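You operate a simulated robot arm through the tools that you are given. There is no shell and no other tool. Be economical: measure what you need, move in short steps, check, and stop when the job is done.

You run a simulated robot arm. Do the job below in one go: nothing can be reset, and whatever is moved stays where it is left.

JOB
Press the brass bush flush into the bearing housing and put the housing in its tray.
Fine: the arbor table ends out again, the ram up. Where these are worked on the way, their far stop is far enough and under half their travel is too little: arbor table.

The check looks at the end state, three seconds after you hand in, the way a careful person would. Anything else that was tipped, shoved, dropped, spilled or broken makes it a failure.

ROBOT AND FRAMES
A 7-joint arm with a two-finger parallel gripper, fixed in place. Base frame: the origin is at the foot of the arm, x ahead of it, y to its left, z up; the work surface is at about z = 0.85. Readings come in m, rad, newtons and seconds.
With the tool pointing down near the work surface it reaches from about 0.24 to 0.68 m from the base axis. Its first joint turns from -1.152 to 1.152 rad. Payload 2.4 kg.
The tool frame sits at the grasp point between the pads (the TCP): z along the fingers, y along the line on which they close. The tips reach 0.03 m beyond it. The gripper opens to 0.094 m. The fingers are 0.028 m wide and 0.01 m thick; the gripper's body (0.05 by 0.096 m) begins 0.055 m behind the TCP.
Orientation is that of the tool frame in the base frame, as [roll, pitch, yaw] about the fixed x, y, z axes, in that order (R = Rz(yaw) Ry(pitch) Rx(roll)). With the fingers straight down and closing along the base's y, the tool's x points along the base's -x, its y along +y and its z along -z.

CONTROLS
- The arm moves only by the tool servo_tool. Its argument "moves" is a list that holds one entry, the list of rows, each a list of 7 numbers: the closure in counts, from 0 (fully open) to 255 (shut), then the shift along the tool's x, y, z in m, then the turn, a rotation vector about the tool's x, y, z in rad. In form: [[[jaw, dx, dy, dz, rx, ry, rz], ...]]. A call has 1 to 8 rows; each row shifts and turns the commanded pose from where the row before left it, along the tool's axes as they then stand. Rows are played at 5 a second. More than 0.05 m and 0.15 rad between two rows, or a gripper value outside its range, and nothing of the call is played. A pose out of reach is approached as far as the arm can. The call stops where the force on the tool passes 60 N (or 10 N more than at its start, if that is more) or the arm is blocked; 0.2 s more then pass. Each finger travels about 0.153 m/s and halts on what it meets, pressing with about 24 N; the grip force reading is that of the motor and also rises with nothing between the fingers. The clock runs only during rows and for 0.2 s after the last one: add rows that do not move to give the fingers time. The reply holds the time, the measured pose of the TCP, the force on the tool along the base axes, the opening and the grip force, in the units named above and with some noise, with the torque about the TCP (base axes, N m) and any sound that the robot's microphone picked up.
- Cameras (640 x 400 px; columns grow to the right, rows downward): "scene" is fixed at [0.0504, 0.48, 1.4573]; the picture's right is [-0.66, -0.75, 0.00], its down [-0.32, 0.29, -0.90] and it looks along [0.68, -0.60, -0.43] (base axes); focal length 335 px, centre (320, 200). "wrist" rides on the gripper at [0.076, 0.014, -0.103] in the tool frame; the picture's right is [-0.18, 0.98, 0.00], its down [-0.75, -0.14, -0.64] and it looks along [-0.63, -0.12, 0.77] (tool axes); focal length 243 px, centre (320, 200). There is no depth. A picture from a camera that has moved, and an enlarged one, comes with that camera's place and axes in the base frame and with its lens.
- camera(camera): a new picture of that camera. No time passes.
- enlarge(camera, box): a new picture of the part [left, top, right, bottom] of that camera's present view, enlarged. No time passes.
- hand_in(): hands the job in; it is judged then, once.

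Work in short steps. Places have to be worked out from the pictures, the camera data and where the tool is seen: move nearer, look again, correct. Check each grasp and each placing, and mend what went wrong. You have 120 turns and 76 pictures in all, those below and enlarged ones among them. Open the gripper and draw the arm clear of the work before you hand the job in, unless the task says otherwise; then end with one line.

The tools are called as a command line: name --argument value ..., lists and objects as JSON in quotes. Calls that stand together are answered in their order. servo_tool: Moves the arm, as the interface text tells. Its arguments: {"type":"object","properties":{"moves":{"type":"array","items":{"type":"array","items":{"type":"array","items":{"type":"number"}}}}},"required":["moves"]} The other tools are called the same way: camera (camera) takes a picture; enlarge (camera, box) takes an enlarged picture of a part of a camera's view; hand_in () hands the job in.

At the start:

```text
time_s: 0.0
tool_pos: [0.36, -0.1145, 1.3201]
tcp_rot: [3.142, 0.0, 3.141]
contact_force: [0.1, -0.6, -0.2]
wrist_torque: [-0.02, 0.0, 0.04]
opening: 0.0938
finger_force: 0.0
```

scene: 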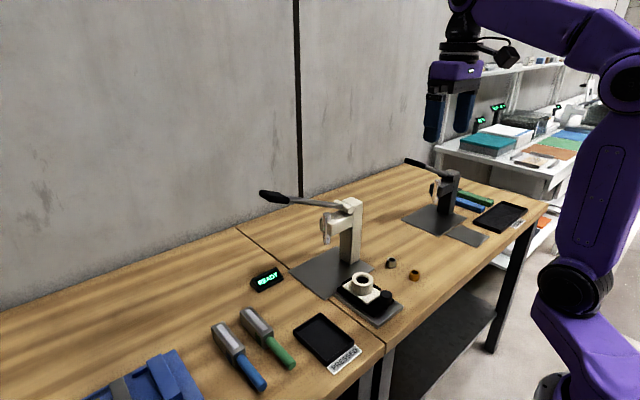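
wrist: 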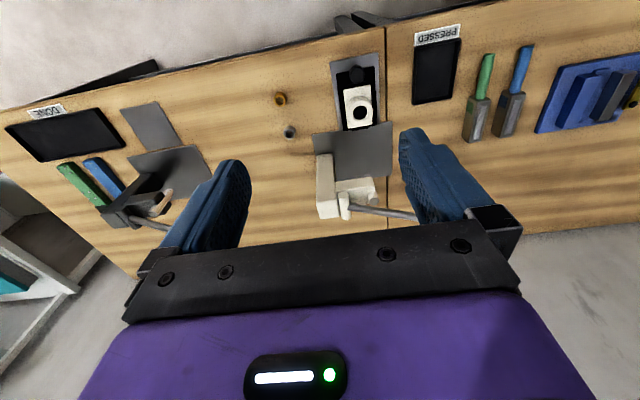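

I'll look closer at the press with the light frame, the bushes and the trays.

enlarge --camera "scene" --box '[240, 170, 440, 330]'

enlarge --camera "wrist" --box '[240, 10, 480, 230]'

enlarge --camera "scene" --box '[380, 140, 560, 260]'

```text
2.50 times, centred on (340, 250) of scene
camera zoom: at [0.0504, 0.48, 1.4573], right [-0.66, -0.75, 0.0], down [-0.32, 0.29, -0.9], along [0.68, -0.6, -0.43], focal length 837 px, centre (270, 75)
```

zoom: 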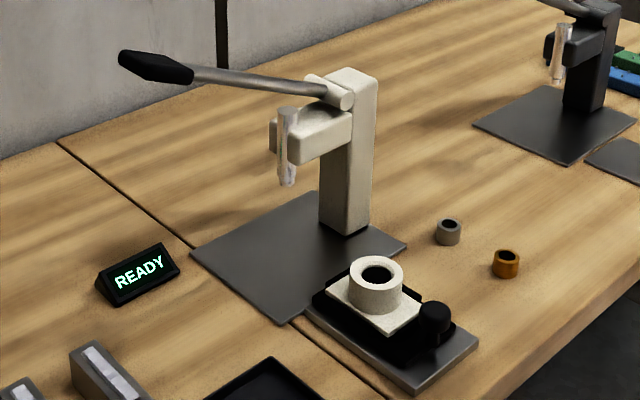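

```text
1.82 times, centred on (360, 120) of wrist
camera zoom: at [0.2831, -0.1003, 1.4232], right [0.18, 0.98, 0.0], down [0.75, -0.14, 0.64], along [0.63, -0.12, -0.77], focal length 441 px, centre (247, 346)
```

zoom: 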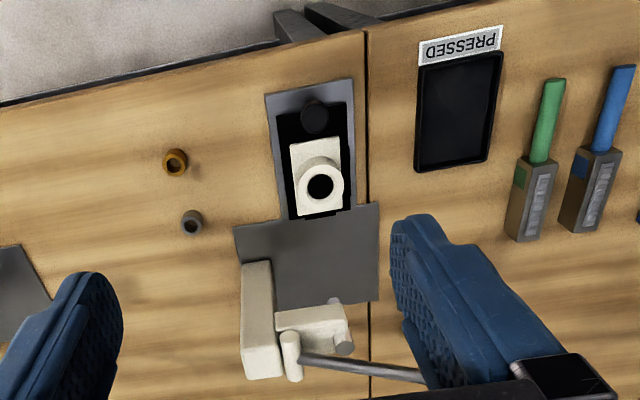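

```text
3.33 times, centred on (470, 200) of scene
camera zoom: at [0.0504, 0.48, 1.4573], right [-0.66, -0.75, 0.0], down [-0.32, 0.29, -0.9], along [0.68, -0.6, -0.43], focal length 1116 px, centre (-180, 200)
```

zoom: 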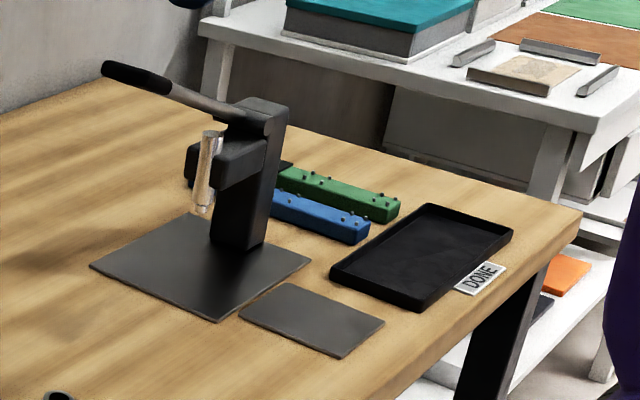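

Brass bush is near (0.44,-0.218), grey one near (0.517,-0.223), and the housing bore near (0.48,-0.045). I'll go down above the brass bush for a closer look.

servo_tool --moves '[[[0, -0.0075, -0.0129, 0.034, 0, 0, 0], [0, -0.0075, -0.0129, 0.034, 0, 0, 0], [0, -0.0075, -0.0129, 0.034, 0, 0, 0], [0, -0.0075, -0.0129, 0.034, 0, 0, 0], [0, -0.0075, -0.0129, 0.034, 0, 0, 0], [0, -0.0075, -0.0129, 0.034, 0, 0, 0], [0, -0.0075, -0.0129, 0.034, 0, 0, 0], [0, -0.0075, -0.0129, 0.034, 0, 0, 0]]]'

camera --camera "wrist"

```text
time_s: 1.8
tool_pos: [0.4196, -0.2163, 1.0499]
tcp_rot: [-3.142, 0.0, -3.141]
contact_force: [0.5, 0.2, -0.6]
wrist_torque: [0.01, 0.01, 0.02]
opening: 0.0941
finger_force: 0.1
```

```text
70 pictures are left
camera wrist: at [0.3438, -0.2036, 1.1514], right [0.18, 0.98, 0.0], down [0.75, -0.14, 0.64], along [0.63, -0.12, -0.77], focal length 243 px, centre (320, 200)
```

wrist: 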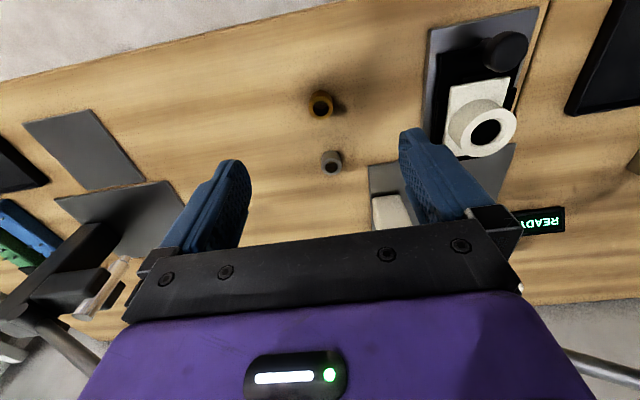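

enlarge --camera "wrist" --box '[280, 70, 380, 190]'

enlarge --camera "wrist" --box '[400, 0, 570, 180]'

```text
3.33 times, centred on (330, 130) of wrist
camera zoom: at [0.3438, -0.2036, 1.1514], right [0.18, 0.98, 0.0], down [0.75, -0.14, 0.64], along [0.63, -0.12, -0.77], focal length 809 px, centre (287, 433)
```

zoom: 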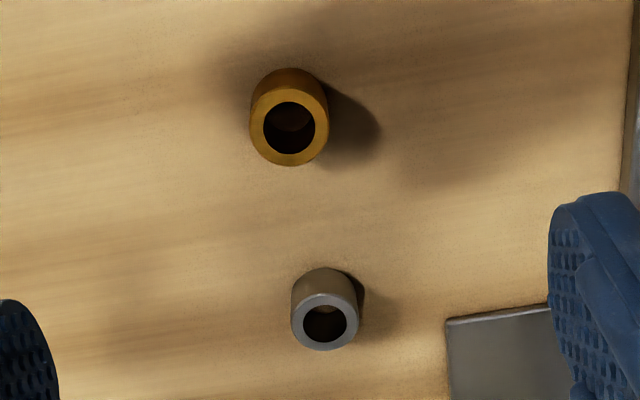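

```text
2.22 times, centred on (485, 90) of wrist
camera zoom: at [0.3438, -0.2036, 1.1514], right [0.18, 0.98, 0.0], down [0.75, -0.14, 0.64], along [0.63, -0.12, -0.77], focal length 539 px, centre (-47, 444)
```

zoom: 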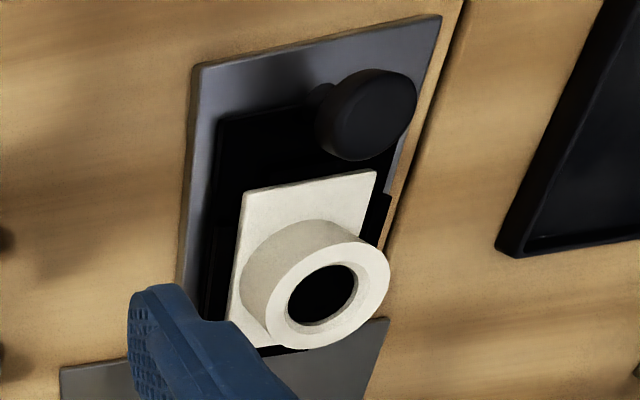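

Bush axis is about (0.440,-0.221), top near z 0.870, diameter about 27 mm. I'll descend around it and stop with the tips at about 0.860.

servo_tool --moves '[[[0, -0.0051, -0.0012, 0.04, 0, 0, 0], [0, -0.0051, -0.0012, 0.04, 0, 0, 0], [0, -0.0051, -0.0012, 0.04, 0, 0, 0], [0, -0.0051, -0.0012, 0.04, 0, 0, 0], [80, 0, 0, 0, 0, 0, 0], [80, 0, 0, 0, 0, 0, 0]]]'

camera --camera "wrist"

enlarge --camera "scene" --box '[340, 220, 460, 300]'

```text
time_s: 3.2
tool_pos: [0.4412, -0.2222, 0.8893]
tcp_rot: [-3.141, 0.001, -3.141]
contact_force: [0.5, 0.3, 0.3]
wrist_torque: [-0.03, 0.0, -0.02]
opening: 0.0644
finger_force: 0.1
```

```text
67 pictures are left
camera wrist: at [0.3647, -0.2082, 0.9919], right [0.18, 0.98, 0.0], down [0.75, -0.14, 0.64], along [0.63, -0.12, -0.77], focal length 243 px, centre (320, 200)
```

wrist: 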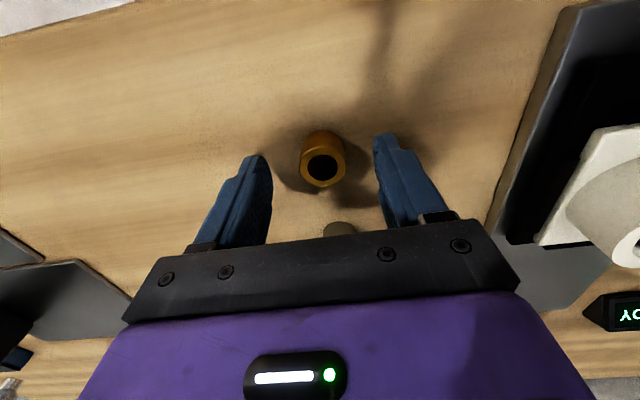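

```text
5.00 times, centred on (400, 260) of scene
camera zoom: at [0.0504, 0.48, 1.4573], right [-0.66, -0.75, 0.0], down [-0.32, 0.29, -0.9], along [0.68, -0.6, -0.43], focal length 1674 px, centre (-80, -100)
```

zoom: 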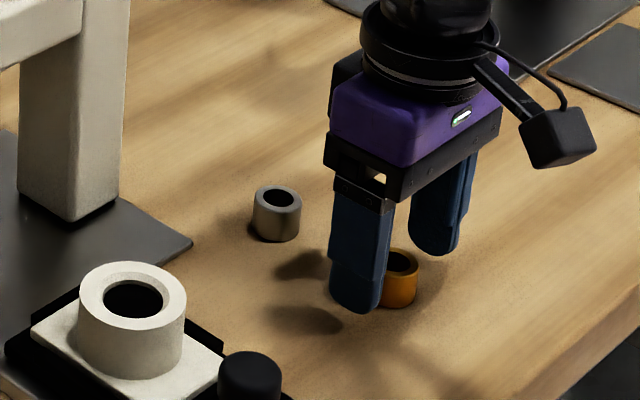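

The bush is centred between the pads; closing.

servo_tool --moves '[[[150, 0, 0, 0, 0, 0, 0], [255, 0, 0, 0, 0, 0, 0], [255, 0, 0, 0, 0, 0, 0], [255, 0, 0, 0, 0, 0, 0], [255, 0, 0, 0, 0, 0, 0]]]'

servo_tool --moves '[[[255, 0, 0, -0.04, 0, 0, 0], [255, 0, 0, -0.04, 0, 0, 0], [255, 0, 0, -0.04, 0, 0, 0], [255, 0, 0.04, 0, 0, 0, 0], [255, 0, 0.04, 0, 0, 0, 0]]]'

camera --camera "wrist"

enlarge --camera "scene" --box '[320, 180, 440, 300]'

```text
time_s: 4.4
tool_pos: [0.4413, -0.2227, 0.8912]
tcp_rot: [3.141, -0.003, -3.141]
contact_force: [0.8, -0.5, -1.1]
wrist_torque: [-0.03, -0.03, -0.01]
opening: 0.0266
finger_force: 24.0
```

```text
time_s: 5.6
tool_pos: [0.4393, -0.1418, 1.0095]
tcp_rot: [3.141, -0.001, 3.141]
contact_force: [-0.8, -0.9, -0.7]
wrist_torque: [-0.02, -0.01, 0.0]
opening: 0.0265
finger_force: 24.1
```

```text
65 pictures are left
camera wrist: at [0.363, -0.1281, 1.1112], right [0.18, 0.98, 0.0], down [0.75, -0.14, 0.64], along [0.63, -0.12, -0.77], focal length 243 px, centre (320, 200)
```

wrist: 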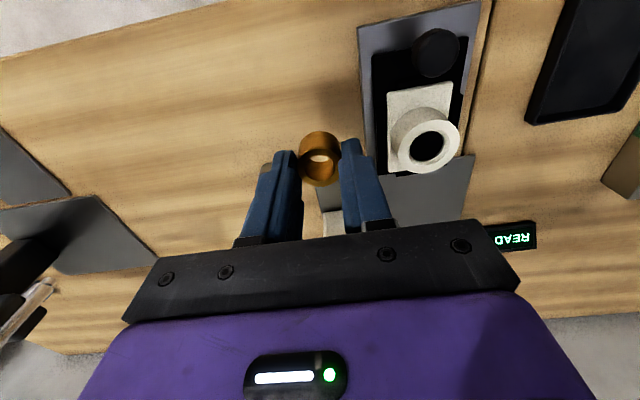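

```text
3.33 times, centred on (380, 240) of scene
camera zoom: at [0.0505, 0.48, 1.4573], right [-0.66, -0.75, 0.0], down [-0.32, 0.29, -0.9], along [0.68, -0.6, -0.43], focal length 1116 px, centre (120, 67)
```

zoom: 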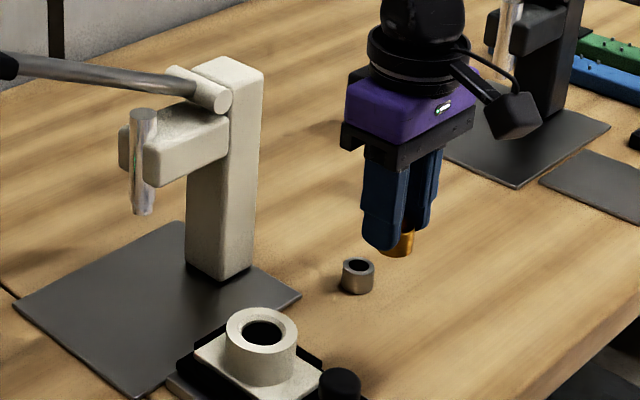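

Grasp is good (26.5 mm). Triangulation puts the bore top at about (0.487,-0.050,0.905); moving over it at a safe height to refine.

servo_tool --moves '[[[255, -0.016, 0.0305, 0, 0, 0, 0], [255, -0.016, 0.0305, 0, 0, 0, 0], [255, -0.016, 0.0305, 0.01, 0, 0, 0], [255, 0, 0, 0.015, 0, 0, 0], [255, 0, 0, 0, 0, 0, 0]]]'

enlarge --camera "wrist" --box '[240, 80, 400, 200]'

enlarge --camera "scene" --box '[320, 210, 420, 300]'

```text
time_s: 6.8
tool_pos: [0.4875, -0.0491, 0.984]
tcp_rot: [3.14, 0.0, 3.141]
contact_force: [-0.7, 0.0, -0.9]
wrist_torque: [0.0, -0.01, 0.04]
opening: 0.0266
finger_force: 24.5
```

```text
3.33 times, centred on (320, 140) of wrist
camera zoom: at [0.4115, -0.0364, 1.0861], right [0.18, 0.98, 0.0], down [0.75, -0.14, 0.64], along [0.63, -0.12, -0.77], focal length 809 px, centre (320, 400)
```

zoom: 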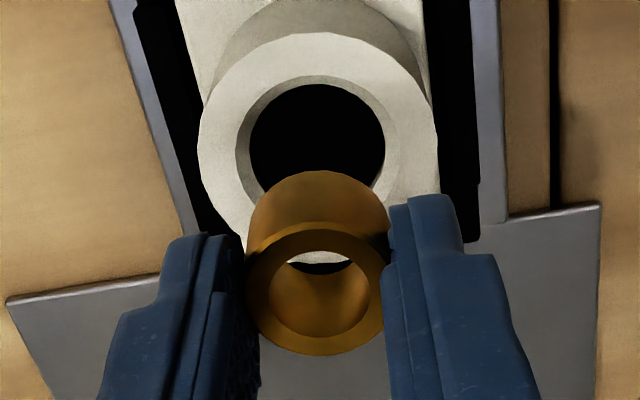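

```text
4.44 times, centred on (370, 255) of scene
camera zoom: at [0.0504, 0.48, 1.4573], right [-0.66, -0.75, 0.0], down [-0.32, 0.29, -0.9], along [0.68, -0.6, -0.43], focal length 1488 px, centre (98, -44)
```

zoom: 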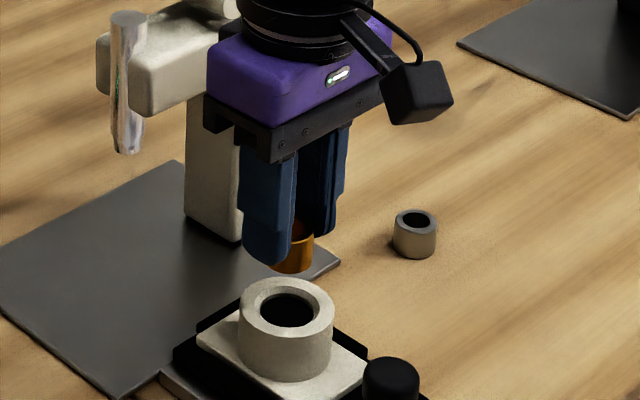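

I need a finer relative look at bush versus bore.

enlarge --camera "scene" --box '[365, 255, 405, 300]'

enlarge --camera "scene" --box '[345, 245, 405, 295]'

```text
8.89 times, centred on (385, 278) of scene
camera zoom: at [0.0504, 0.48, 1.4573], right [-0.66, -0.75, 0.0], down [-0.32, 0.29, -0.9], along [0.68, -0.6, -0.43], focal length 2976 px, centre (-258, -489)
```

zoom: 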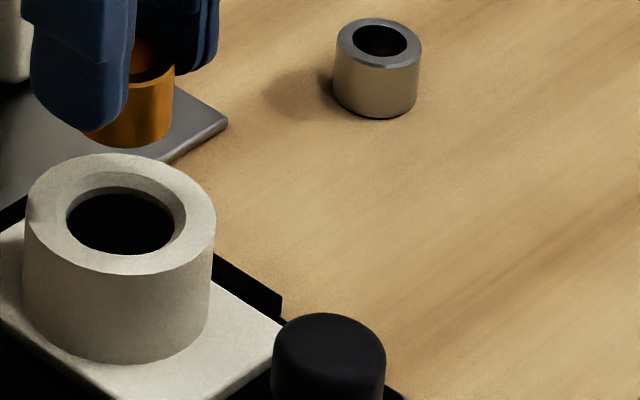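

```text
8.00 times, centred on (375, 270) of scene
camera zoom: at [0.0504, 0.48, 1.4573], right [-0.66, -0.75, 0.0], down [-0.32, 0.29, -0.9], along [0.68, -0.6, -0.43], focal length 2678 px, centre (-120, -360)
```

zoom: 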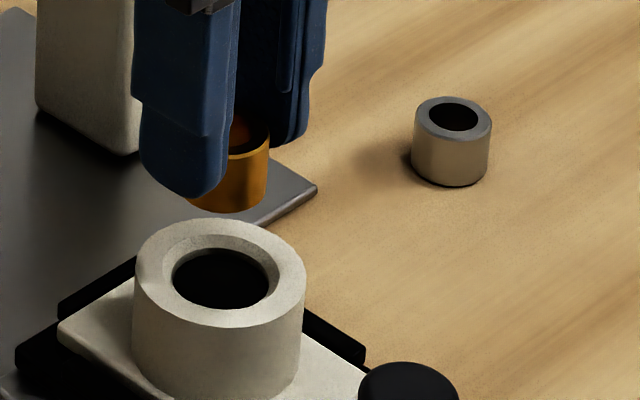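

Bush and bore agree within about 1 mm; boss top is at z≈0.909, bush underside 0.943. Descending slowly with a slight correction until contact or about 6 mm of entry.

servo_tool --moves '[[[255, 0.001, 0.0004, 0.015, 0, 0, 0], [255, 0, 0, 0.012, 0, 0, 0], [255, 0, 0, 0.004, 0, 0, 0], [255, 0, 0, 0.003, 0, 0, 0], [255, 0, 0, 0.003, 0, 0, 0], [255, 0, 0, 0.002, 0, 0, 0], [255, 0, 0, 0, 0, 0, 0]]]'

enlarge --camera "wrist" --box '[240, 80, 400, 200]'

enlarge --camera "scene" --box '[345, 245, 405, 295]'

```text
time_s: 8.4
tool_pos: [0.4851, -0.0498, 0.9456]
tcp_rot: [3.14, 0.0, 3.141]
contact_force: [1.5, 0.9, 9.9]
wrist_torque: [0.0, -0.21, 0.0]
opening: 0.0268
finger_force: 23.7
```

```text
3.33 times, centred on (320, 140) of wrist
camera zoom: at [0.4103, -0.0366, 1.0471], right [0.18, 0.98, 0.0], down [0.75, -0.14, 0.64], along [0.63, -0.12, -0.77], focal length 809 px, centre (320, 400)
```

zoom: 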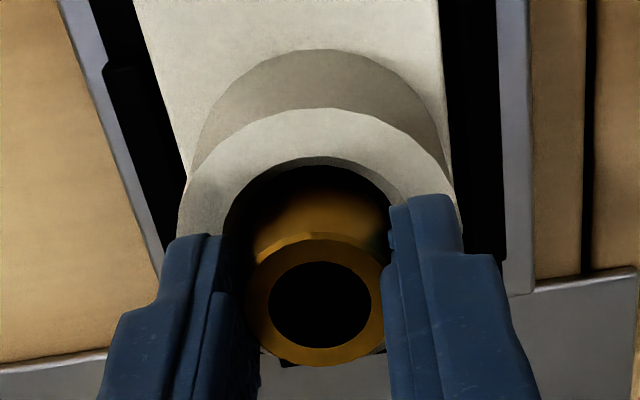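

```text
8.00 times, centred on (375, 270) of scene
camera zoom: at [0.0503, 0.48, 1.4573], right [-0.66, -0.75, 0.0], down [-0.32, 0.29, -0.9], along [0.68, -0.6, -0.43], focal length 2678 px, centre (-120, -360)
```

zoom: 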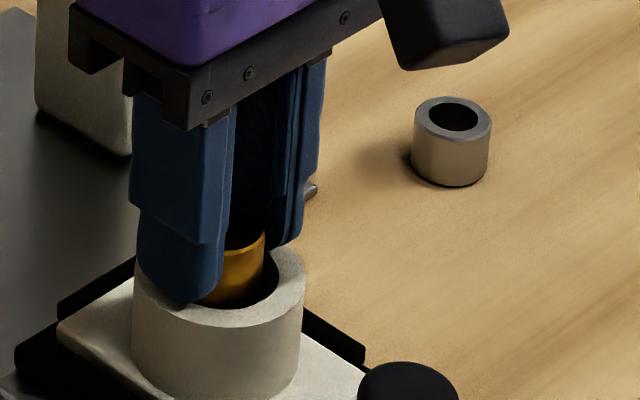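

Contact 10 N with torque showing the touch on the far (+x) edge, and the wrist view also shows the bush ~2 mm too far. I'll lift a bit, shift 2 mm back and try again.

servo_tool --moves '[[[255, 0, 0, -0.003, 0, 0, 0], [255, 0.002, 0, 0, 0, 0, 0], [255, 0, 0, 0.003, 0, 0, 0], [255, 0, 0, 0.001, 0, 0, 0], [255, 0, 0, 0.001, 0, 0, 0], [255, 0, 0, 0, 0, 0, 0]]]'

enlarge --camera "wrist" --box '[240, 80, 400, 200]'

```text
time_s: 9.8
tool_pos: [0.4849, -0.0502, 0.9436]
tcp_rot: [-3.141, 0.004, 3.141]
contact_force: [1.4, -2.1, 10.8]
wrist_torque: [-0.01, 0.07, -0.01]
opening: 0.0268
finger_force: 24.1
```

```text
3.33 times, centred on (320, 140) of wrist
camera zoom: at [0.4087, -0.0361, 1.0453], right [0.18, 0.98, 0.0], down [0.75, -0.14, 0.64], along [0.63, -0.12, -0.76], focal length 809 px, centre (320, 400)
```

zoom: 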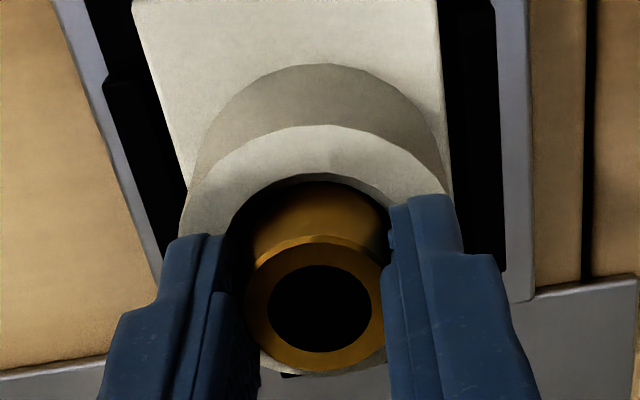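

Deeper now by 2 mm and torque nearly gone. A small nudge half a millimetre the other way and 1 mm further down to see if it's seated.

servo_tool --moves '[[[255, -0.0007, 0, 0, 0, 0, 0], [255, 0, 0, 0.001, 0, 0, 0], [255, 0, 0, 0.001, 0, 0, 0], [255, 0, 0, 0, 0, 0, 0]]]'

enlarge --camera "scene" --box '[345, 245, 405, 295]'

```text
time_s: 10.8
tool_pos: [0.4847, -0.0505, 0.9421]
tcp_rot: [-3.142, 0.004, 3.141]
contact_force: [-2.1, -1.4, 38.0]
wrist_torque: [-0.01, 0.57, -0.01]
opening: 0.0266
finger_force: 24.2
```

```text
8.00 times, centred on (375, 270) of scene
camera zoom: at [0.0498, 0.4801, 1.4573], right [-0.66, -0.75, 0.0], down [-0.32, 0.29, -0.9], along [0.68, -0.6, -0.43], focal length 2678 px, centre (-120, -360)
```

zoom: 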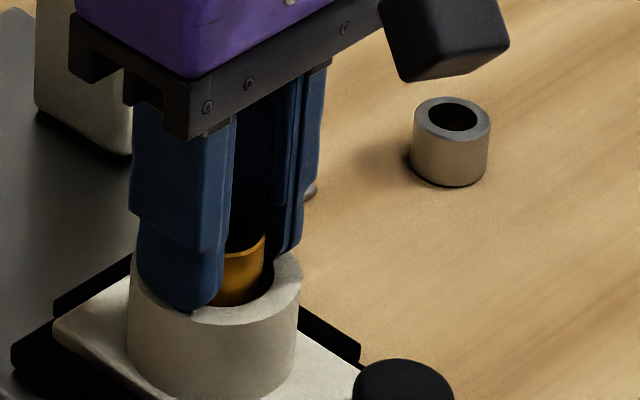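

Solid contact at 38 N: the bush is resting on the bore's step. Relieve the force, open and lift to inspect.

servo_tool --moves '[[[255, 0, 0, -0.0015, 0, 0, 0], [200, 0, 0, 0, 0, 0, 0], [120, 0, 0, 0, 0, 0, 0], [120, 0, 0, 0, 0, 0, 0], [120, 0, 0, -0.02, 0, 0, 0], [100, 0, 0, -0.03, 0, 0, 0], [100, 0.02, 0, -0.04, 0, 0, 0]]]'

enlarge --camera "scene" --box '[335, 240, 415, 305]'

enlarge --camera "wrist" --box '[220, 20, 420, 200]'

```text
time_s: 12.4
tool_pos: [0.4648, -0.0488, 1.0339]
tcp_rot: [3.141, -0.001, -3.141]
contact_force: [0.3, 0.0, 0.1]
wrist_torque: [0.0, -0.02, 0.03]
opening: 0.0571
finger_force: 0.1
```

```text
6.15 times, centred on (375, 272) of scene
camera zoom: at [0.0504, 0.48, 1.4573], right [-0.66, -0.75, 0.0], down [-0.32, 0.29, -0.9], along [0.68, -0.6, -0.43], focal length 2060 px, centre (-18, -246)
```

zoom: 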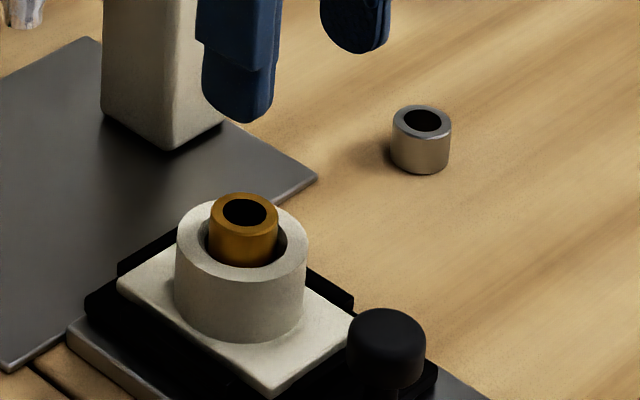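

```text
2.22 times, centred on (320, 110) of wrist
camera zoom: at [0.3888, -0.036, 1.1346], right [0.18, 0.98, 0.0], down [0.75, -0.14, 0.64], along [0.63, -0.12, -0.77], focal length 539 px, centre (320, 400)
```

zoom: 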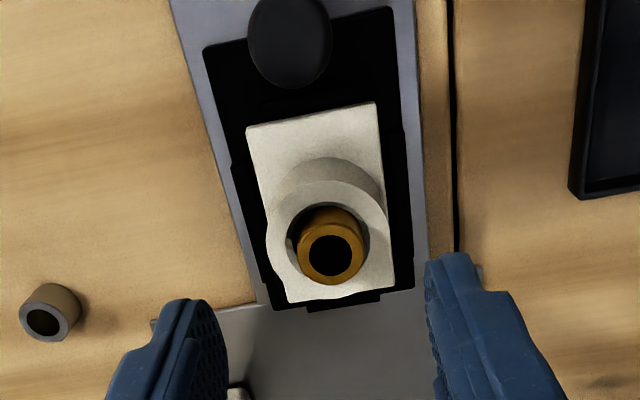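

The bush stands started in the bore, about 12 mm proud. Next the table knob: triangulated near (0.411,-0.048, top ≈0.915). Moving over it to look.

servo_tool --moves '[[[0, 0.027, 0, 0, 0, 0, 0], [0, 0.027, 0, 0, 0, 0, 0], [0, 0, 0, 0.02, 0, 0, 0], [0, 0, 0, 0.015, 0, 0, 0], [0, 0, 0, 0, 0, 0, 0]]]'

camera --camera "wrist"

enlarge --camera "scene" --box '[310, 200, 430, 320]'

```text
time_s: 13.6
tool_pos: [0.411, -0.0494, 0.9977]
tcp_rot: [3.141, 0.0, 3.14]
contact_force: [0.1, -0.3, 0.1]
wrist_torque: [0.0, -0.01, -0.03]
opening: 0.094
finger_force: 0.1
```

```text
53 pictures are left
camera wrist: at [0.335, -0.0361, 1.0995], right [0.18, 0.98, 0.0], down [0.75, -0.14, 0.64], along [0.63, -0.12, -0.77], focal length 243 px, centre (320, 200)
```

wrist: 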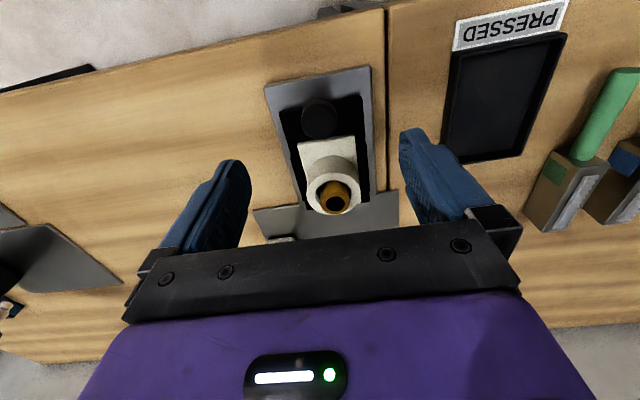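

```text
3.33 times, centred on (370, 260) of scene
camera zoom: at [0.0504, 0.48, 1.4573], right [-0.66, -0.75, 0.0], down [-0.32, 0.29, -0.9], along [0.68, -0.6, -0.43], focal length 1116 px, centre (153, 0)
```

zoom: 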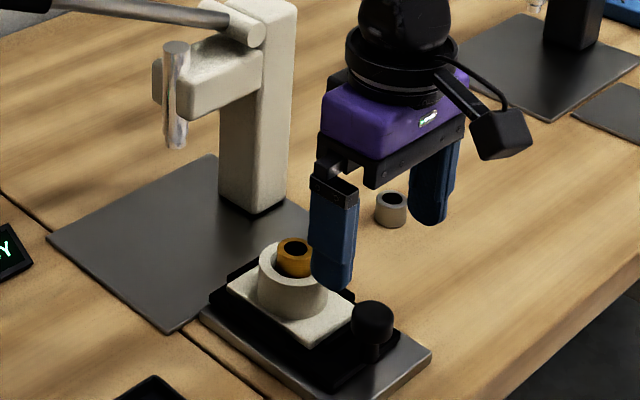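

Knob head is about 30 mm wide, top near z 0.908, at (0.41,-0.048), just below the tool. Descend and grip it.

servo_tool --moves '[[[0, 0, 0, 0.04, 0, 0, 0], [0, 0, 0.001, 0.025, 0, 0, 0], [0, 0, 0, 0.016, 0, 0, 0], [120, 0, 0, 0, 0, 0, 0], [200, 0, 0, 0, 0, 0, 0], [255, 0, 0, 0, 0, 0, 0], [255, 0, 0, 0, 0, 0, 0]]]'

camera --camera "wrist"

enlarge --camera "scene" --box '[310, 200, 430, 320]'

```text
time_s: 15.2
tool_pos: [0.4116, -0.0505, 0.9173]
tcp_rot: [3.14, 0.001, 3.141]
contact_force: [-0.5, -17.0, -11.9]
wrist_torque: [-0.34, -0.57, -0.03]
opening: 0.0292
finger_force: 44.7
```

```text
51 pictures are left
camera wrist: at [0.3353, -0.0363, 1.0189], right [0.19, 0.98, 0.0], down [0.75, -0.14, 0.64], along [0.63, -0.12, -0.77], focal length 243 px, centre (320, 200)
```

wrist: 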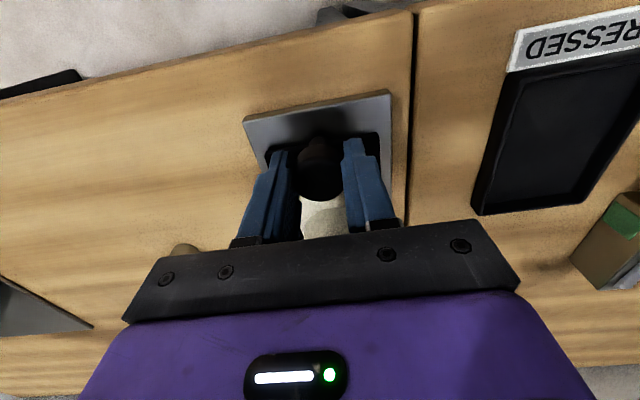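

```text
3.33 times, centred on (370, 260) of scene
camera zoom: at [0.0506, 0.4795, 1.4575], right [-0.66, -0.75, 0.0], down [-0.32, 0.29, -0.9], along [0.68, -0.6, -0.43], focal length 1116 px, centre (153, 0)
```

zoom: 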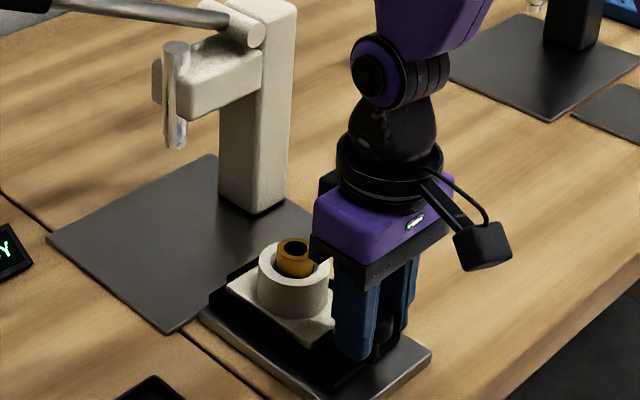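

Knob held with a small side load; I'll relieve that 1 mm and begin sliding the table inward (+x) gently.

servo_tool --moves '[[[255, 0, -0.0012, 0.0005, 0, 0, 0], [255, -0.005, 0, 0, 0, 0, 0], [255, -0.01, 0, 0, 0, 0, 0], [255, -0.01, 0, 0, 0, 0, 0], [255, -0.01, 0, 0, 0, 0, 0], [255, 0, 0, 0, 0, 0, 0]]]'

camera --camera "scene"

```text
time_s: 16.6
tool_pos: [0.4477, -0.0491, 0.9168]
tcp_rot: [-3.141, 0.003, -3.138]
contact_force: [-1.0, -2.6, 29.5]
wrist_torque: [-0.08, 0.57, 0.17]
opening: 0.0295
finger_force: 44.8
```

```text
49 pictures are left
```

scene: 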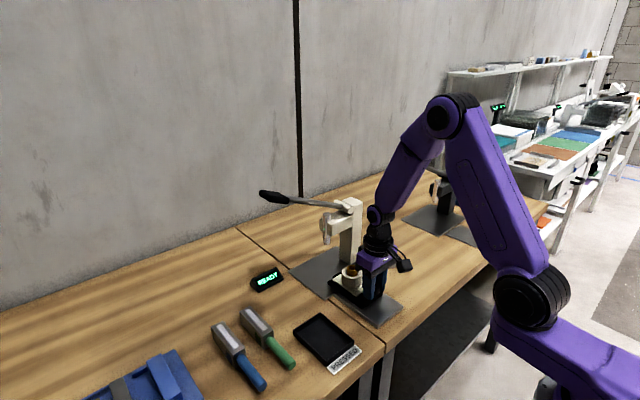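

It slides freely (36 mm). Trim the vertical load and continue.

servo_tool --moves '[[[255, 0, 0, -0.0004, 0, 0, 0], [255, -0.015, 0, 0, 0, 0, 0], [255, -0.015, 0, 0, 0, 0, 0], [255, -0.015, 0, 0, 0, 0, 0], [255, -0.01, 0, 0, 0, 0, 0], [255, 0, 0, 0, 0, 0, 0]]]'

enlarge --camera "scene" --box '[290, 180, 430, 320]'

```text
time_s: 18.0
tool_pos: [0.5003, -0.0494, 0.9173]
tcp_rot: [3.142, 0.0, -3.139]
contact_force: [-0.5, 1.6, 22.4]
wrist_torque: [0.04, 0.12, -0.07]
opening: 0.0295
finger_force: 45.3
```

```text
2.86 times, centred on (360, 250) of scene
camera zoom: at [0.05, 0.4801, 1.4573], right [-0.66, -0.75, 0.0], down [-0.32, 0.29, -0.9], along [0.68, -0.6, -0.43], focal length 957 px, centre (206, 57)
```

zoom: 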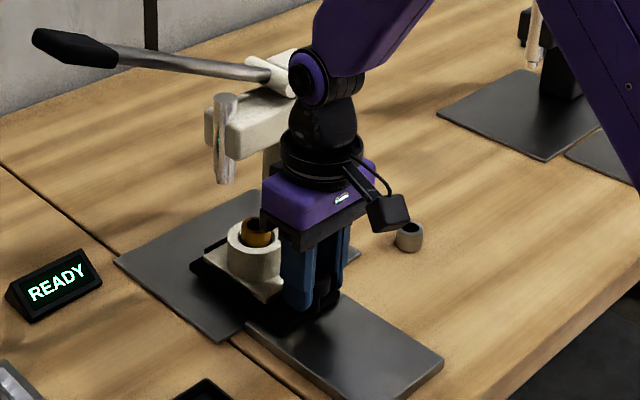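

The table is 89 mm in; ram axis is about 50 mm further. Continue in smaller steps, watching force and clearance to the press head.

servo_tool --moves '[[[255, 0, 0, -0.0005, 0, 0, 0], [255, -0.01, 0, 0, 0, 0, 0], [255, -0.01, 0, 0, 0, 0, 0], [255, -0.008, 0, 0, 0, 0, 0], [255, 0, 0, 0, 0, 0, 0]]]'

enlarge --camera "scene" --box '[290, 180, 430, 320]'

camera --camera "wrist"

```text
time_s: 19.2
tool_pos: [0.5297, -0.0498, 0.9161]
tcp_rot: [-3.141, -0.004, -3.141]
contact_force: [-0.6, 1.4, -5.5]
wrist_torque: [0.06, -0.46, 0.03]
opening: 0.0293
finger_force: 45.7
```

```text
2.86 times, centred on (360, 250) of scene
camera zoom: at [0.0505, 0.4801, 1.4573], right [-0.66, -0.75, 0.0], down [-0.32, 0.29, -0.9], along [0.68, -0.6, -0.43], focal length 957 px, centre (206, 57)
```

zoom: 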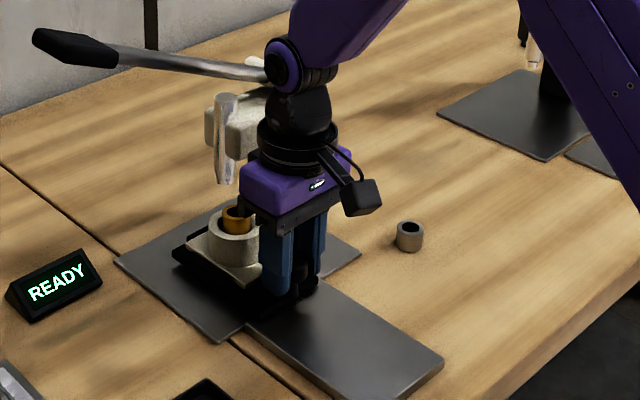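

```text
46 pictures are left
camera wrist: at [0.453, -0.0365, 1.0189], right [0.18, 0.98, 0.0], down [0.76, -0.14, 0.64], along [0.63, -0.12, -0.77], focal length 243 px, centre (320, 200)
```

wrist: 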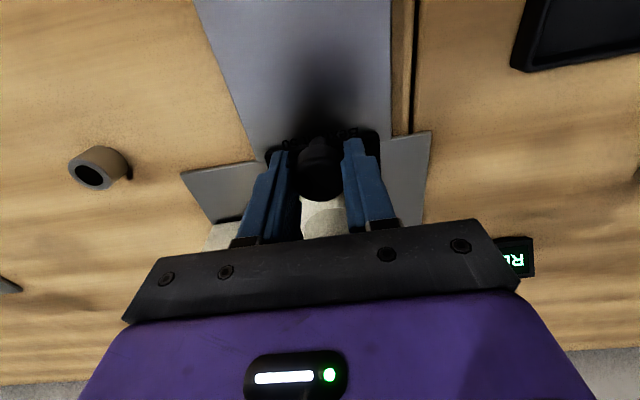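

servo_tool --moves '[[[255, -0.006, 0, 0, 0, 0, 0], [255, -0.006, 0, 0, 0, 0, 0], [255, -0.005, 0, 0, 0, 0, 0], [255, -0.005, 0, 0, 0, 0, 0], [255, 0, 0, 0, 0, 0, 0]]]'

enlarge --camera "scene" --box '[310, 190, 410, 290]'

```text
time_s: 20.4
tool_pos: [0.5459, -0.0501, 0.9174]
tcp_rot: [3.141, -0.014, -3.14]
contact_force: [-31.5, 3.2, 11.4]
wrist_torque: [0.06, 0.1, 0.01]
opening: 0.0294
finger_force: 45.0
```

```text
4.00 times, centred on (360, 240) of scene
camera zoom: at [0.0494, 0.4801, 1.4573], right [-0.66, -0.75, 0.0], down [-0.32, 0.29, -0.9], along [0.68, -0.6, -0.43], focal length 1339 px, centre (160, 40)
```

zoom: 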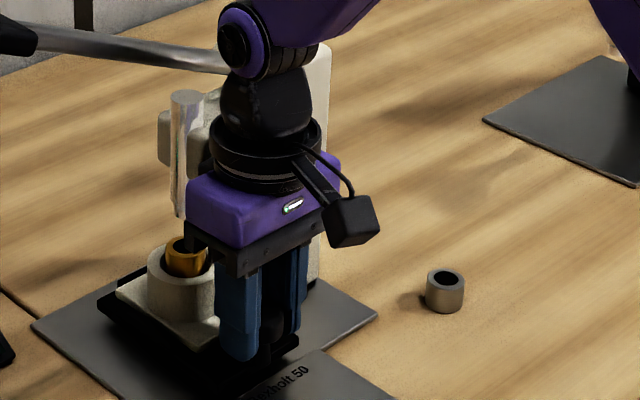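

Stopped with 31 N at knob level and almost no torque: looks like the table's in-stop. One light extra push to confirm, then release.

servo_tool --moves '[[[255, -0.002, 0, 0, 0, 0, 0], [255, -0.002, 0, 0, 0, 0, 0], [255, 0, 0, 0, 0, 0, 0]]]'

enlarge --camera "scene" --box '[330, 220, 390, 280]'

```text
time_s: 21.0
tool_pos: [0.5468, -0.0493, 0.916]
tcp_rot: [3.14, -0.023, -3.141]
contact_force: [-26.9, 1.6, 16.8]
wrist_torque: [-0.19, -3.81, 0.04]
opening: 0.0294
finger_force: 45.2
stopped in row 3: the force on the tool passed its limit at 65 N (the readings are from after the stop); the commanded pose is now the measured one
```

```text
6.67 times, centred on (360, 250) of scene
camera zoom: at [0.0493, 0.4801, 1.4573], right [-0.66, -0.75, 0.0], down [-0.32, 0.29, -0.9], along [0.68, -0.6, -0.43], focal length 2232 px, centre (53, -133)
```

zoom: 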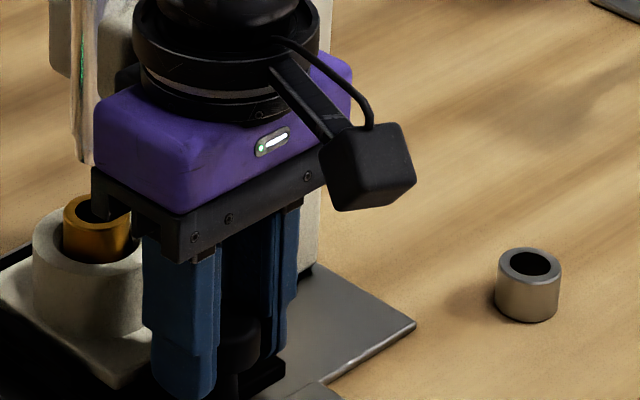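

The bush is now computed at x≈0.62, right below the ram axis (≈0.622,-0.050), so the table is at its in-stop. Open and withdraw straight back, then up.

servo_tool --moves '[[[200, 0, 0, 0, 0, 0, 0], [100, 0, 0, 0, 0, 0, 0], [0, 0, 0, 0, 0, 0, 0], [0, 0.02, 0, 0, 0, 0, 0], [0, 0.03, 0, 0, 0, 0, 0], [0, 0.03, 0, -0.02, 0, 0, 0], [0, 0.03, 0, -0.03, 0, 0, 0], [0, 0.02, 0, -0.04, 0, 0, 0]]]'

camera --camera "wrist"

enlarge --camera "scene" --box '[320, 190, 400, 270]'

enlarge --camera "scene" --box '[240, 170, 440, 330]'

```text
time_s: 22.8
tool_pos: [0.4214, -0.05, 1.0089]
tcp_rot: [3.14, -0.02, 3.141]
contact_force: [-0.4, -0.4, -0.4]
wrist_torque: [-0.03, 0.0, -0.02]
opening: 0.0941
finger_force: 0.0
```

```text
43 pictures are left
camera wrist: at [0.3461, -0.0362, 1.1114], right [0.18, 0.98, 0.0], down [0.77, -0.14, 0.63], along [0.62, -0.12, -0.78], focal length 243 px, centre (320, 200)
```

wrist: 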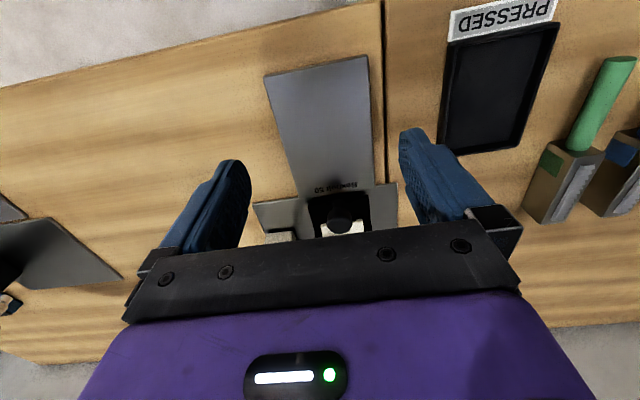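

```text
5.00 times, centred on (360, 230) of scene
camera zoom: at [0.0504, 0.48, 1.4573], right [-0.66, -0.75, 0.0], down [-0.32, 0.29, -0.9], along [0.68, -0.6, -0.43], focal length 1674 px, centre (120, 50)
```

zoom: 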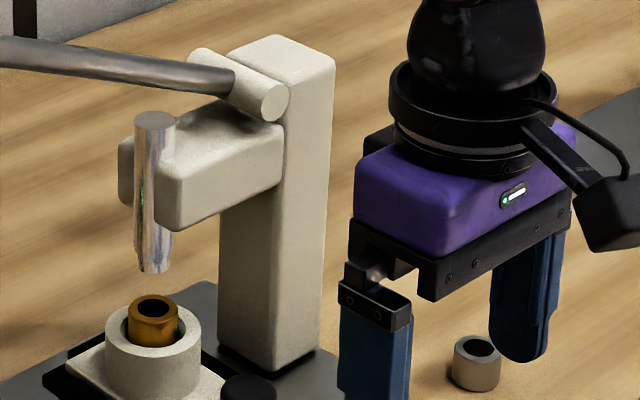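

```text
2.50 times, centred on (340, 250) of scene
camera zoom: at [0.0504, 0.48, 1.4573], right [-0.66, -0.75, 0.0], down [-0.32, 0.29, -0.9], along [0.68, -0.6, -0.43], focal length 837 px, centre (270, 75)
```

zoom: 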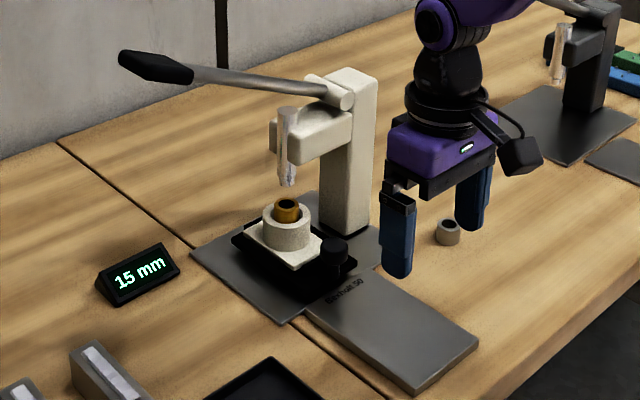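

The display now reads "15 mm" and the bush stands under the ram. The lever swings in the y-z plane (pivot ≈ (0.615,-0.105,1.053), grip ≈ y 0.11, z 1.145), so I'll rise and turn the tool 90° so the fingers close along x and the camera sits on the +y side.

servo_tool --moves '[[[0, 0, 0, -0.04, 0, 0.02, 0], [0, 0, 0, -0.04, 0, 0, 0.14], [0, 0, 0, -0.04, 0, 0, 0.14], [0, 0, 0, -0.04, 0, 0, 0.14], [0, 0, 0, -0.04, 0, 0, 0.14], [0, 0, 0, -0.02, 0, 0, 0.14], [0, 0, 0, 0, 0, 0, 0.14], [0, 0, 0, 0, 0, 0, 0.14]]]'

servo_tool --moves '[[[0, 0, 0, 0, 0, 0, 0.147], [0, 0, 0, 0, 0, 0, 0.147], [0, 0, 0, 0, 0, 0, 0.147], [0, 0, 0, 0, 0, 0, 0.149], [0, 0.04, 0, 0, 0, 0, 0], [0, 0.04, 0, 0, 0, 0, 0], [0, 0.04, 0, 0, 0, 0, 0], [0, 0.03, 0, 0, 0, 0, 0]]]'

camera --camera "wrist"

camera --camera "scene"

```text
time_s: 24.6
tool_pos: [0.4277, -0.0505, 1.2288]
tcp_rot: [-3.108, -0.025, 2.16]
contact_force: [-0.8, -0.4, -1.0]
wrist_torque: [0.0, -0.04, -0.01]
opening: 0.094
finger_force: 0.2
```

```text
time_s: 26.4
tool_pos: [0.4279, 0.0992, 1.2302]
tcp_rot: [-3.101, -0.002, 1.57]
contact_force: [-0.2, -0.7, -0.1]
wrist_torque: [0.0, 0.03, -0.04]
opening: 0.0938
finger_force: 0.1
```

```text
40 pictures are left
camera wrist: at [0.4471, 0.1747, 1.3305], right [0.98, -0.18, -0.04], down [-0.11, -0.75, 0.65], along [-0.15, -0.63, -0.76], focal length 243 px, centre (320, 200)
```

wrist: 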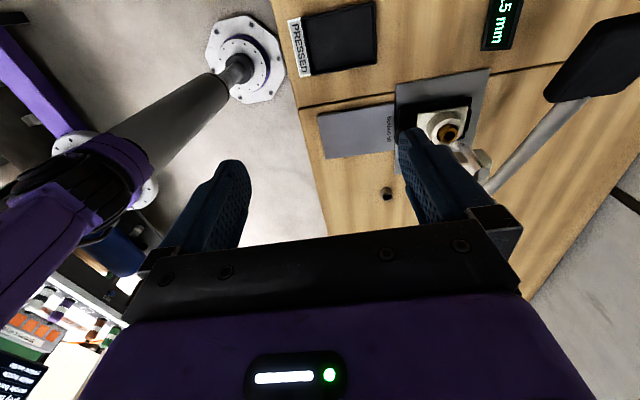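

```text
39 pictures are left
```

scene: 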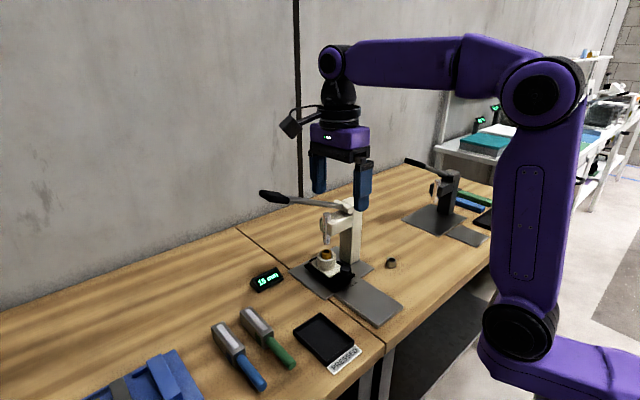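

Handle is near x≈0.61, y≈0.11. Level the tool and move to x≈0.56 for a better look.

servo_tool --moves '[[[0, 0, 0, 0, -0.0405, 0, 0], [0, 0, 0.04, 0, 0, 0, 0], [0, 0, 0.04, -0.01, 0, 0, 0], [0, 0, 0.04, -0.01, 0, 0, 0], [0, 0, 0.01, 0, 0, 0, 0], [0, 0, 0, 0, 0, 0, 0]]]'

camera --camera "wrist"

enlarge --camera "scene" --box '[240, 110, 400, 230]'

```text
time_s: 27.8
tool_pos: [0.5586, 0.1002, 1.2483]
tcp_rot: [-3.141, -0.001, 1.571]
contact_force: [-1.0, -0.1, -0.3]
wrist_torque: [-0.05, 0.01, 0.02]
opening: 0.0939
finger_force: 0.2
```

```text
38 pictures are left
camera wrist: at [0.5735, 0.1751, 1.3504], right [0.98, -0.18, 0.0], down [-0.14, -0.75, 0.64], along [-0.12, -0.63, -0.77], focal length 243 px, centre (320, 200)
```

wrist: 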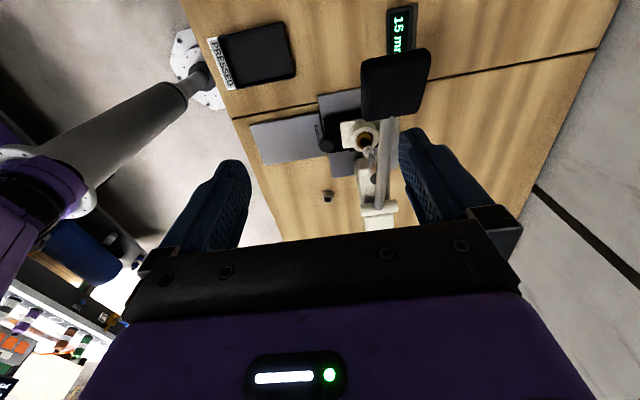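

```text
3.33 times, centred on (320, 170) of scene
camera zoom: at [0.0504, 0.48, 1.4573], right [-0.66, -0.75, 0.0], down [-0.32, 0.29, -0.9], along [0.68, -0.6, -0.43], focal length 1116 px, centre (320, 300)
```

zoom: 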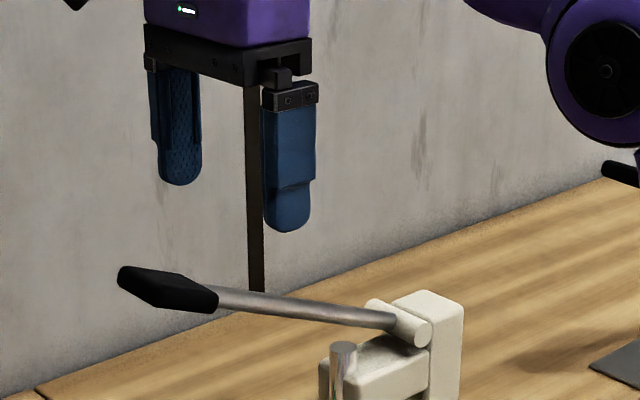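

Handle axis is at x≈0.622; at y≈0.095 its height should be ≈1.142. Move over and descend with open fingers straddling it.

servo_tool --moves '[[[0, 0, 0.032, 0, 0, 0, 0], [0, -0.005, 0.032, 0, 0, 0, 0], [0, 0, 0, 0.04, 0, 0, 0], [0, 0, 0, 0.03, 0, 0, 0], [0, 0, 0, 0.02, 0, 0, 0], [0, 0, 0, 0.012, 0, 0, 0], [0, 0, 0, 0, 0, 0, 0]]]'

camera --camera "wrist"

enlarge --camera "scene" --box '[240, 130, 400, 250]'

```text
time_s: 29.4
tool_pos: [0.583, 0.0984, 1.1415]
tcp_rot: [3.141, -0.003, 1.572]
contact_force: [-0.2, 0.7, 0.7]
wrist_torque: [0.05, -0.06, 0.03]
opening: 0.0937
finger_force: 0.1
out of reach, approached as far as the arm can: row 1, 2
```

```text
36 pictures are left
camera wrist: at [0.5973, 0.1726, 1.2426], right [0.98, -0.18, 0.0], down [-0.14, -0.75, 0.64], along [-0.12, -0.63, -0.77], focal length 243 px, centre (320, 200)
```

wrist: 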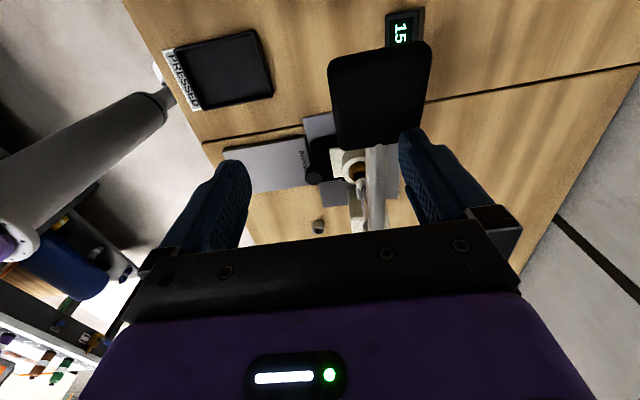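

```text
3.33 times, centred on (320, 190) of scene
camera zoom: at [0.0504, 0.48, 1.4573], right [-0.66, -0.75, 0.0], down [-0.32, 0.29, -0.9], along [0.68, -0.6, -0.43], focal length 1116 px, centre (320, 233)
```

zoom: 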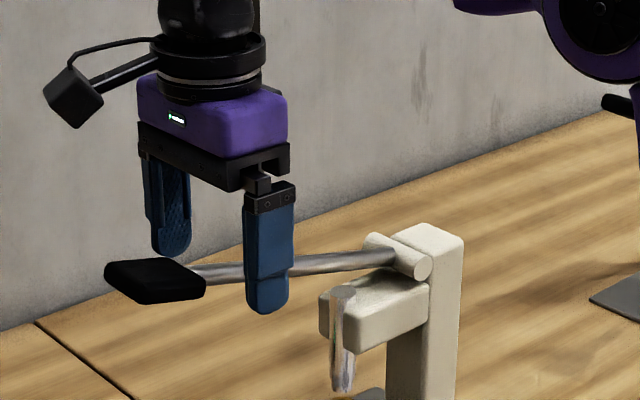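

The far finger came down on the handle since the arm ran out of reach in x and the lever dipped ~9°. I'll rise clear and try stepping +x at this lower height.

servo_tool --moves '[[[0, 0, 0, -0.035, 0, 0, 0], [0, 0, 0.02, 0, 0, 0, 0], [0, 0, 0.02, 0, 0, 0, 0], [0, 0, 0, 0, 0, 0, 0]]]'

enlarge --camera "scene" --box '[240, 130, 400, 250]'

```text
time_s: 30.4
tool_pos: [0.6228, 0.097, 1.1752]
tcp_rot: [-3.139, -0.003, 1.573]
contact_force: [-0.7, 0.0, 0.1]
wrist_torque: [-0.02, 0.01, 0.02]
opening: 0.094
finger_force: 0.0
```

```text
3.33 times, centred on (320, 190) of scene
camera zoom: at [0.0504, 0.48, 1.4573], right [-0.66, -0.75, 0.0], down [-0.32, 0.29, -0.9], along [0.68, -0.6, -0.43], focal length 1116 px, centre (320, 233)
```

zoom: 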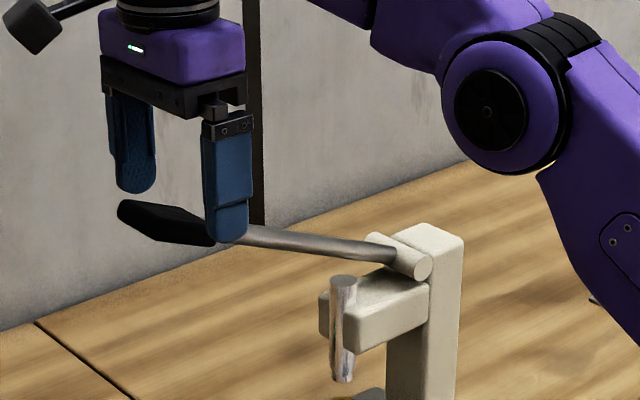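

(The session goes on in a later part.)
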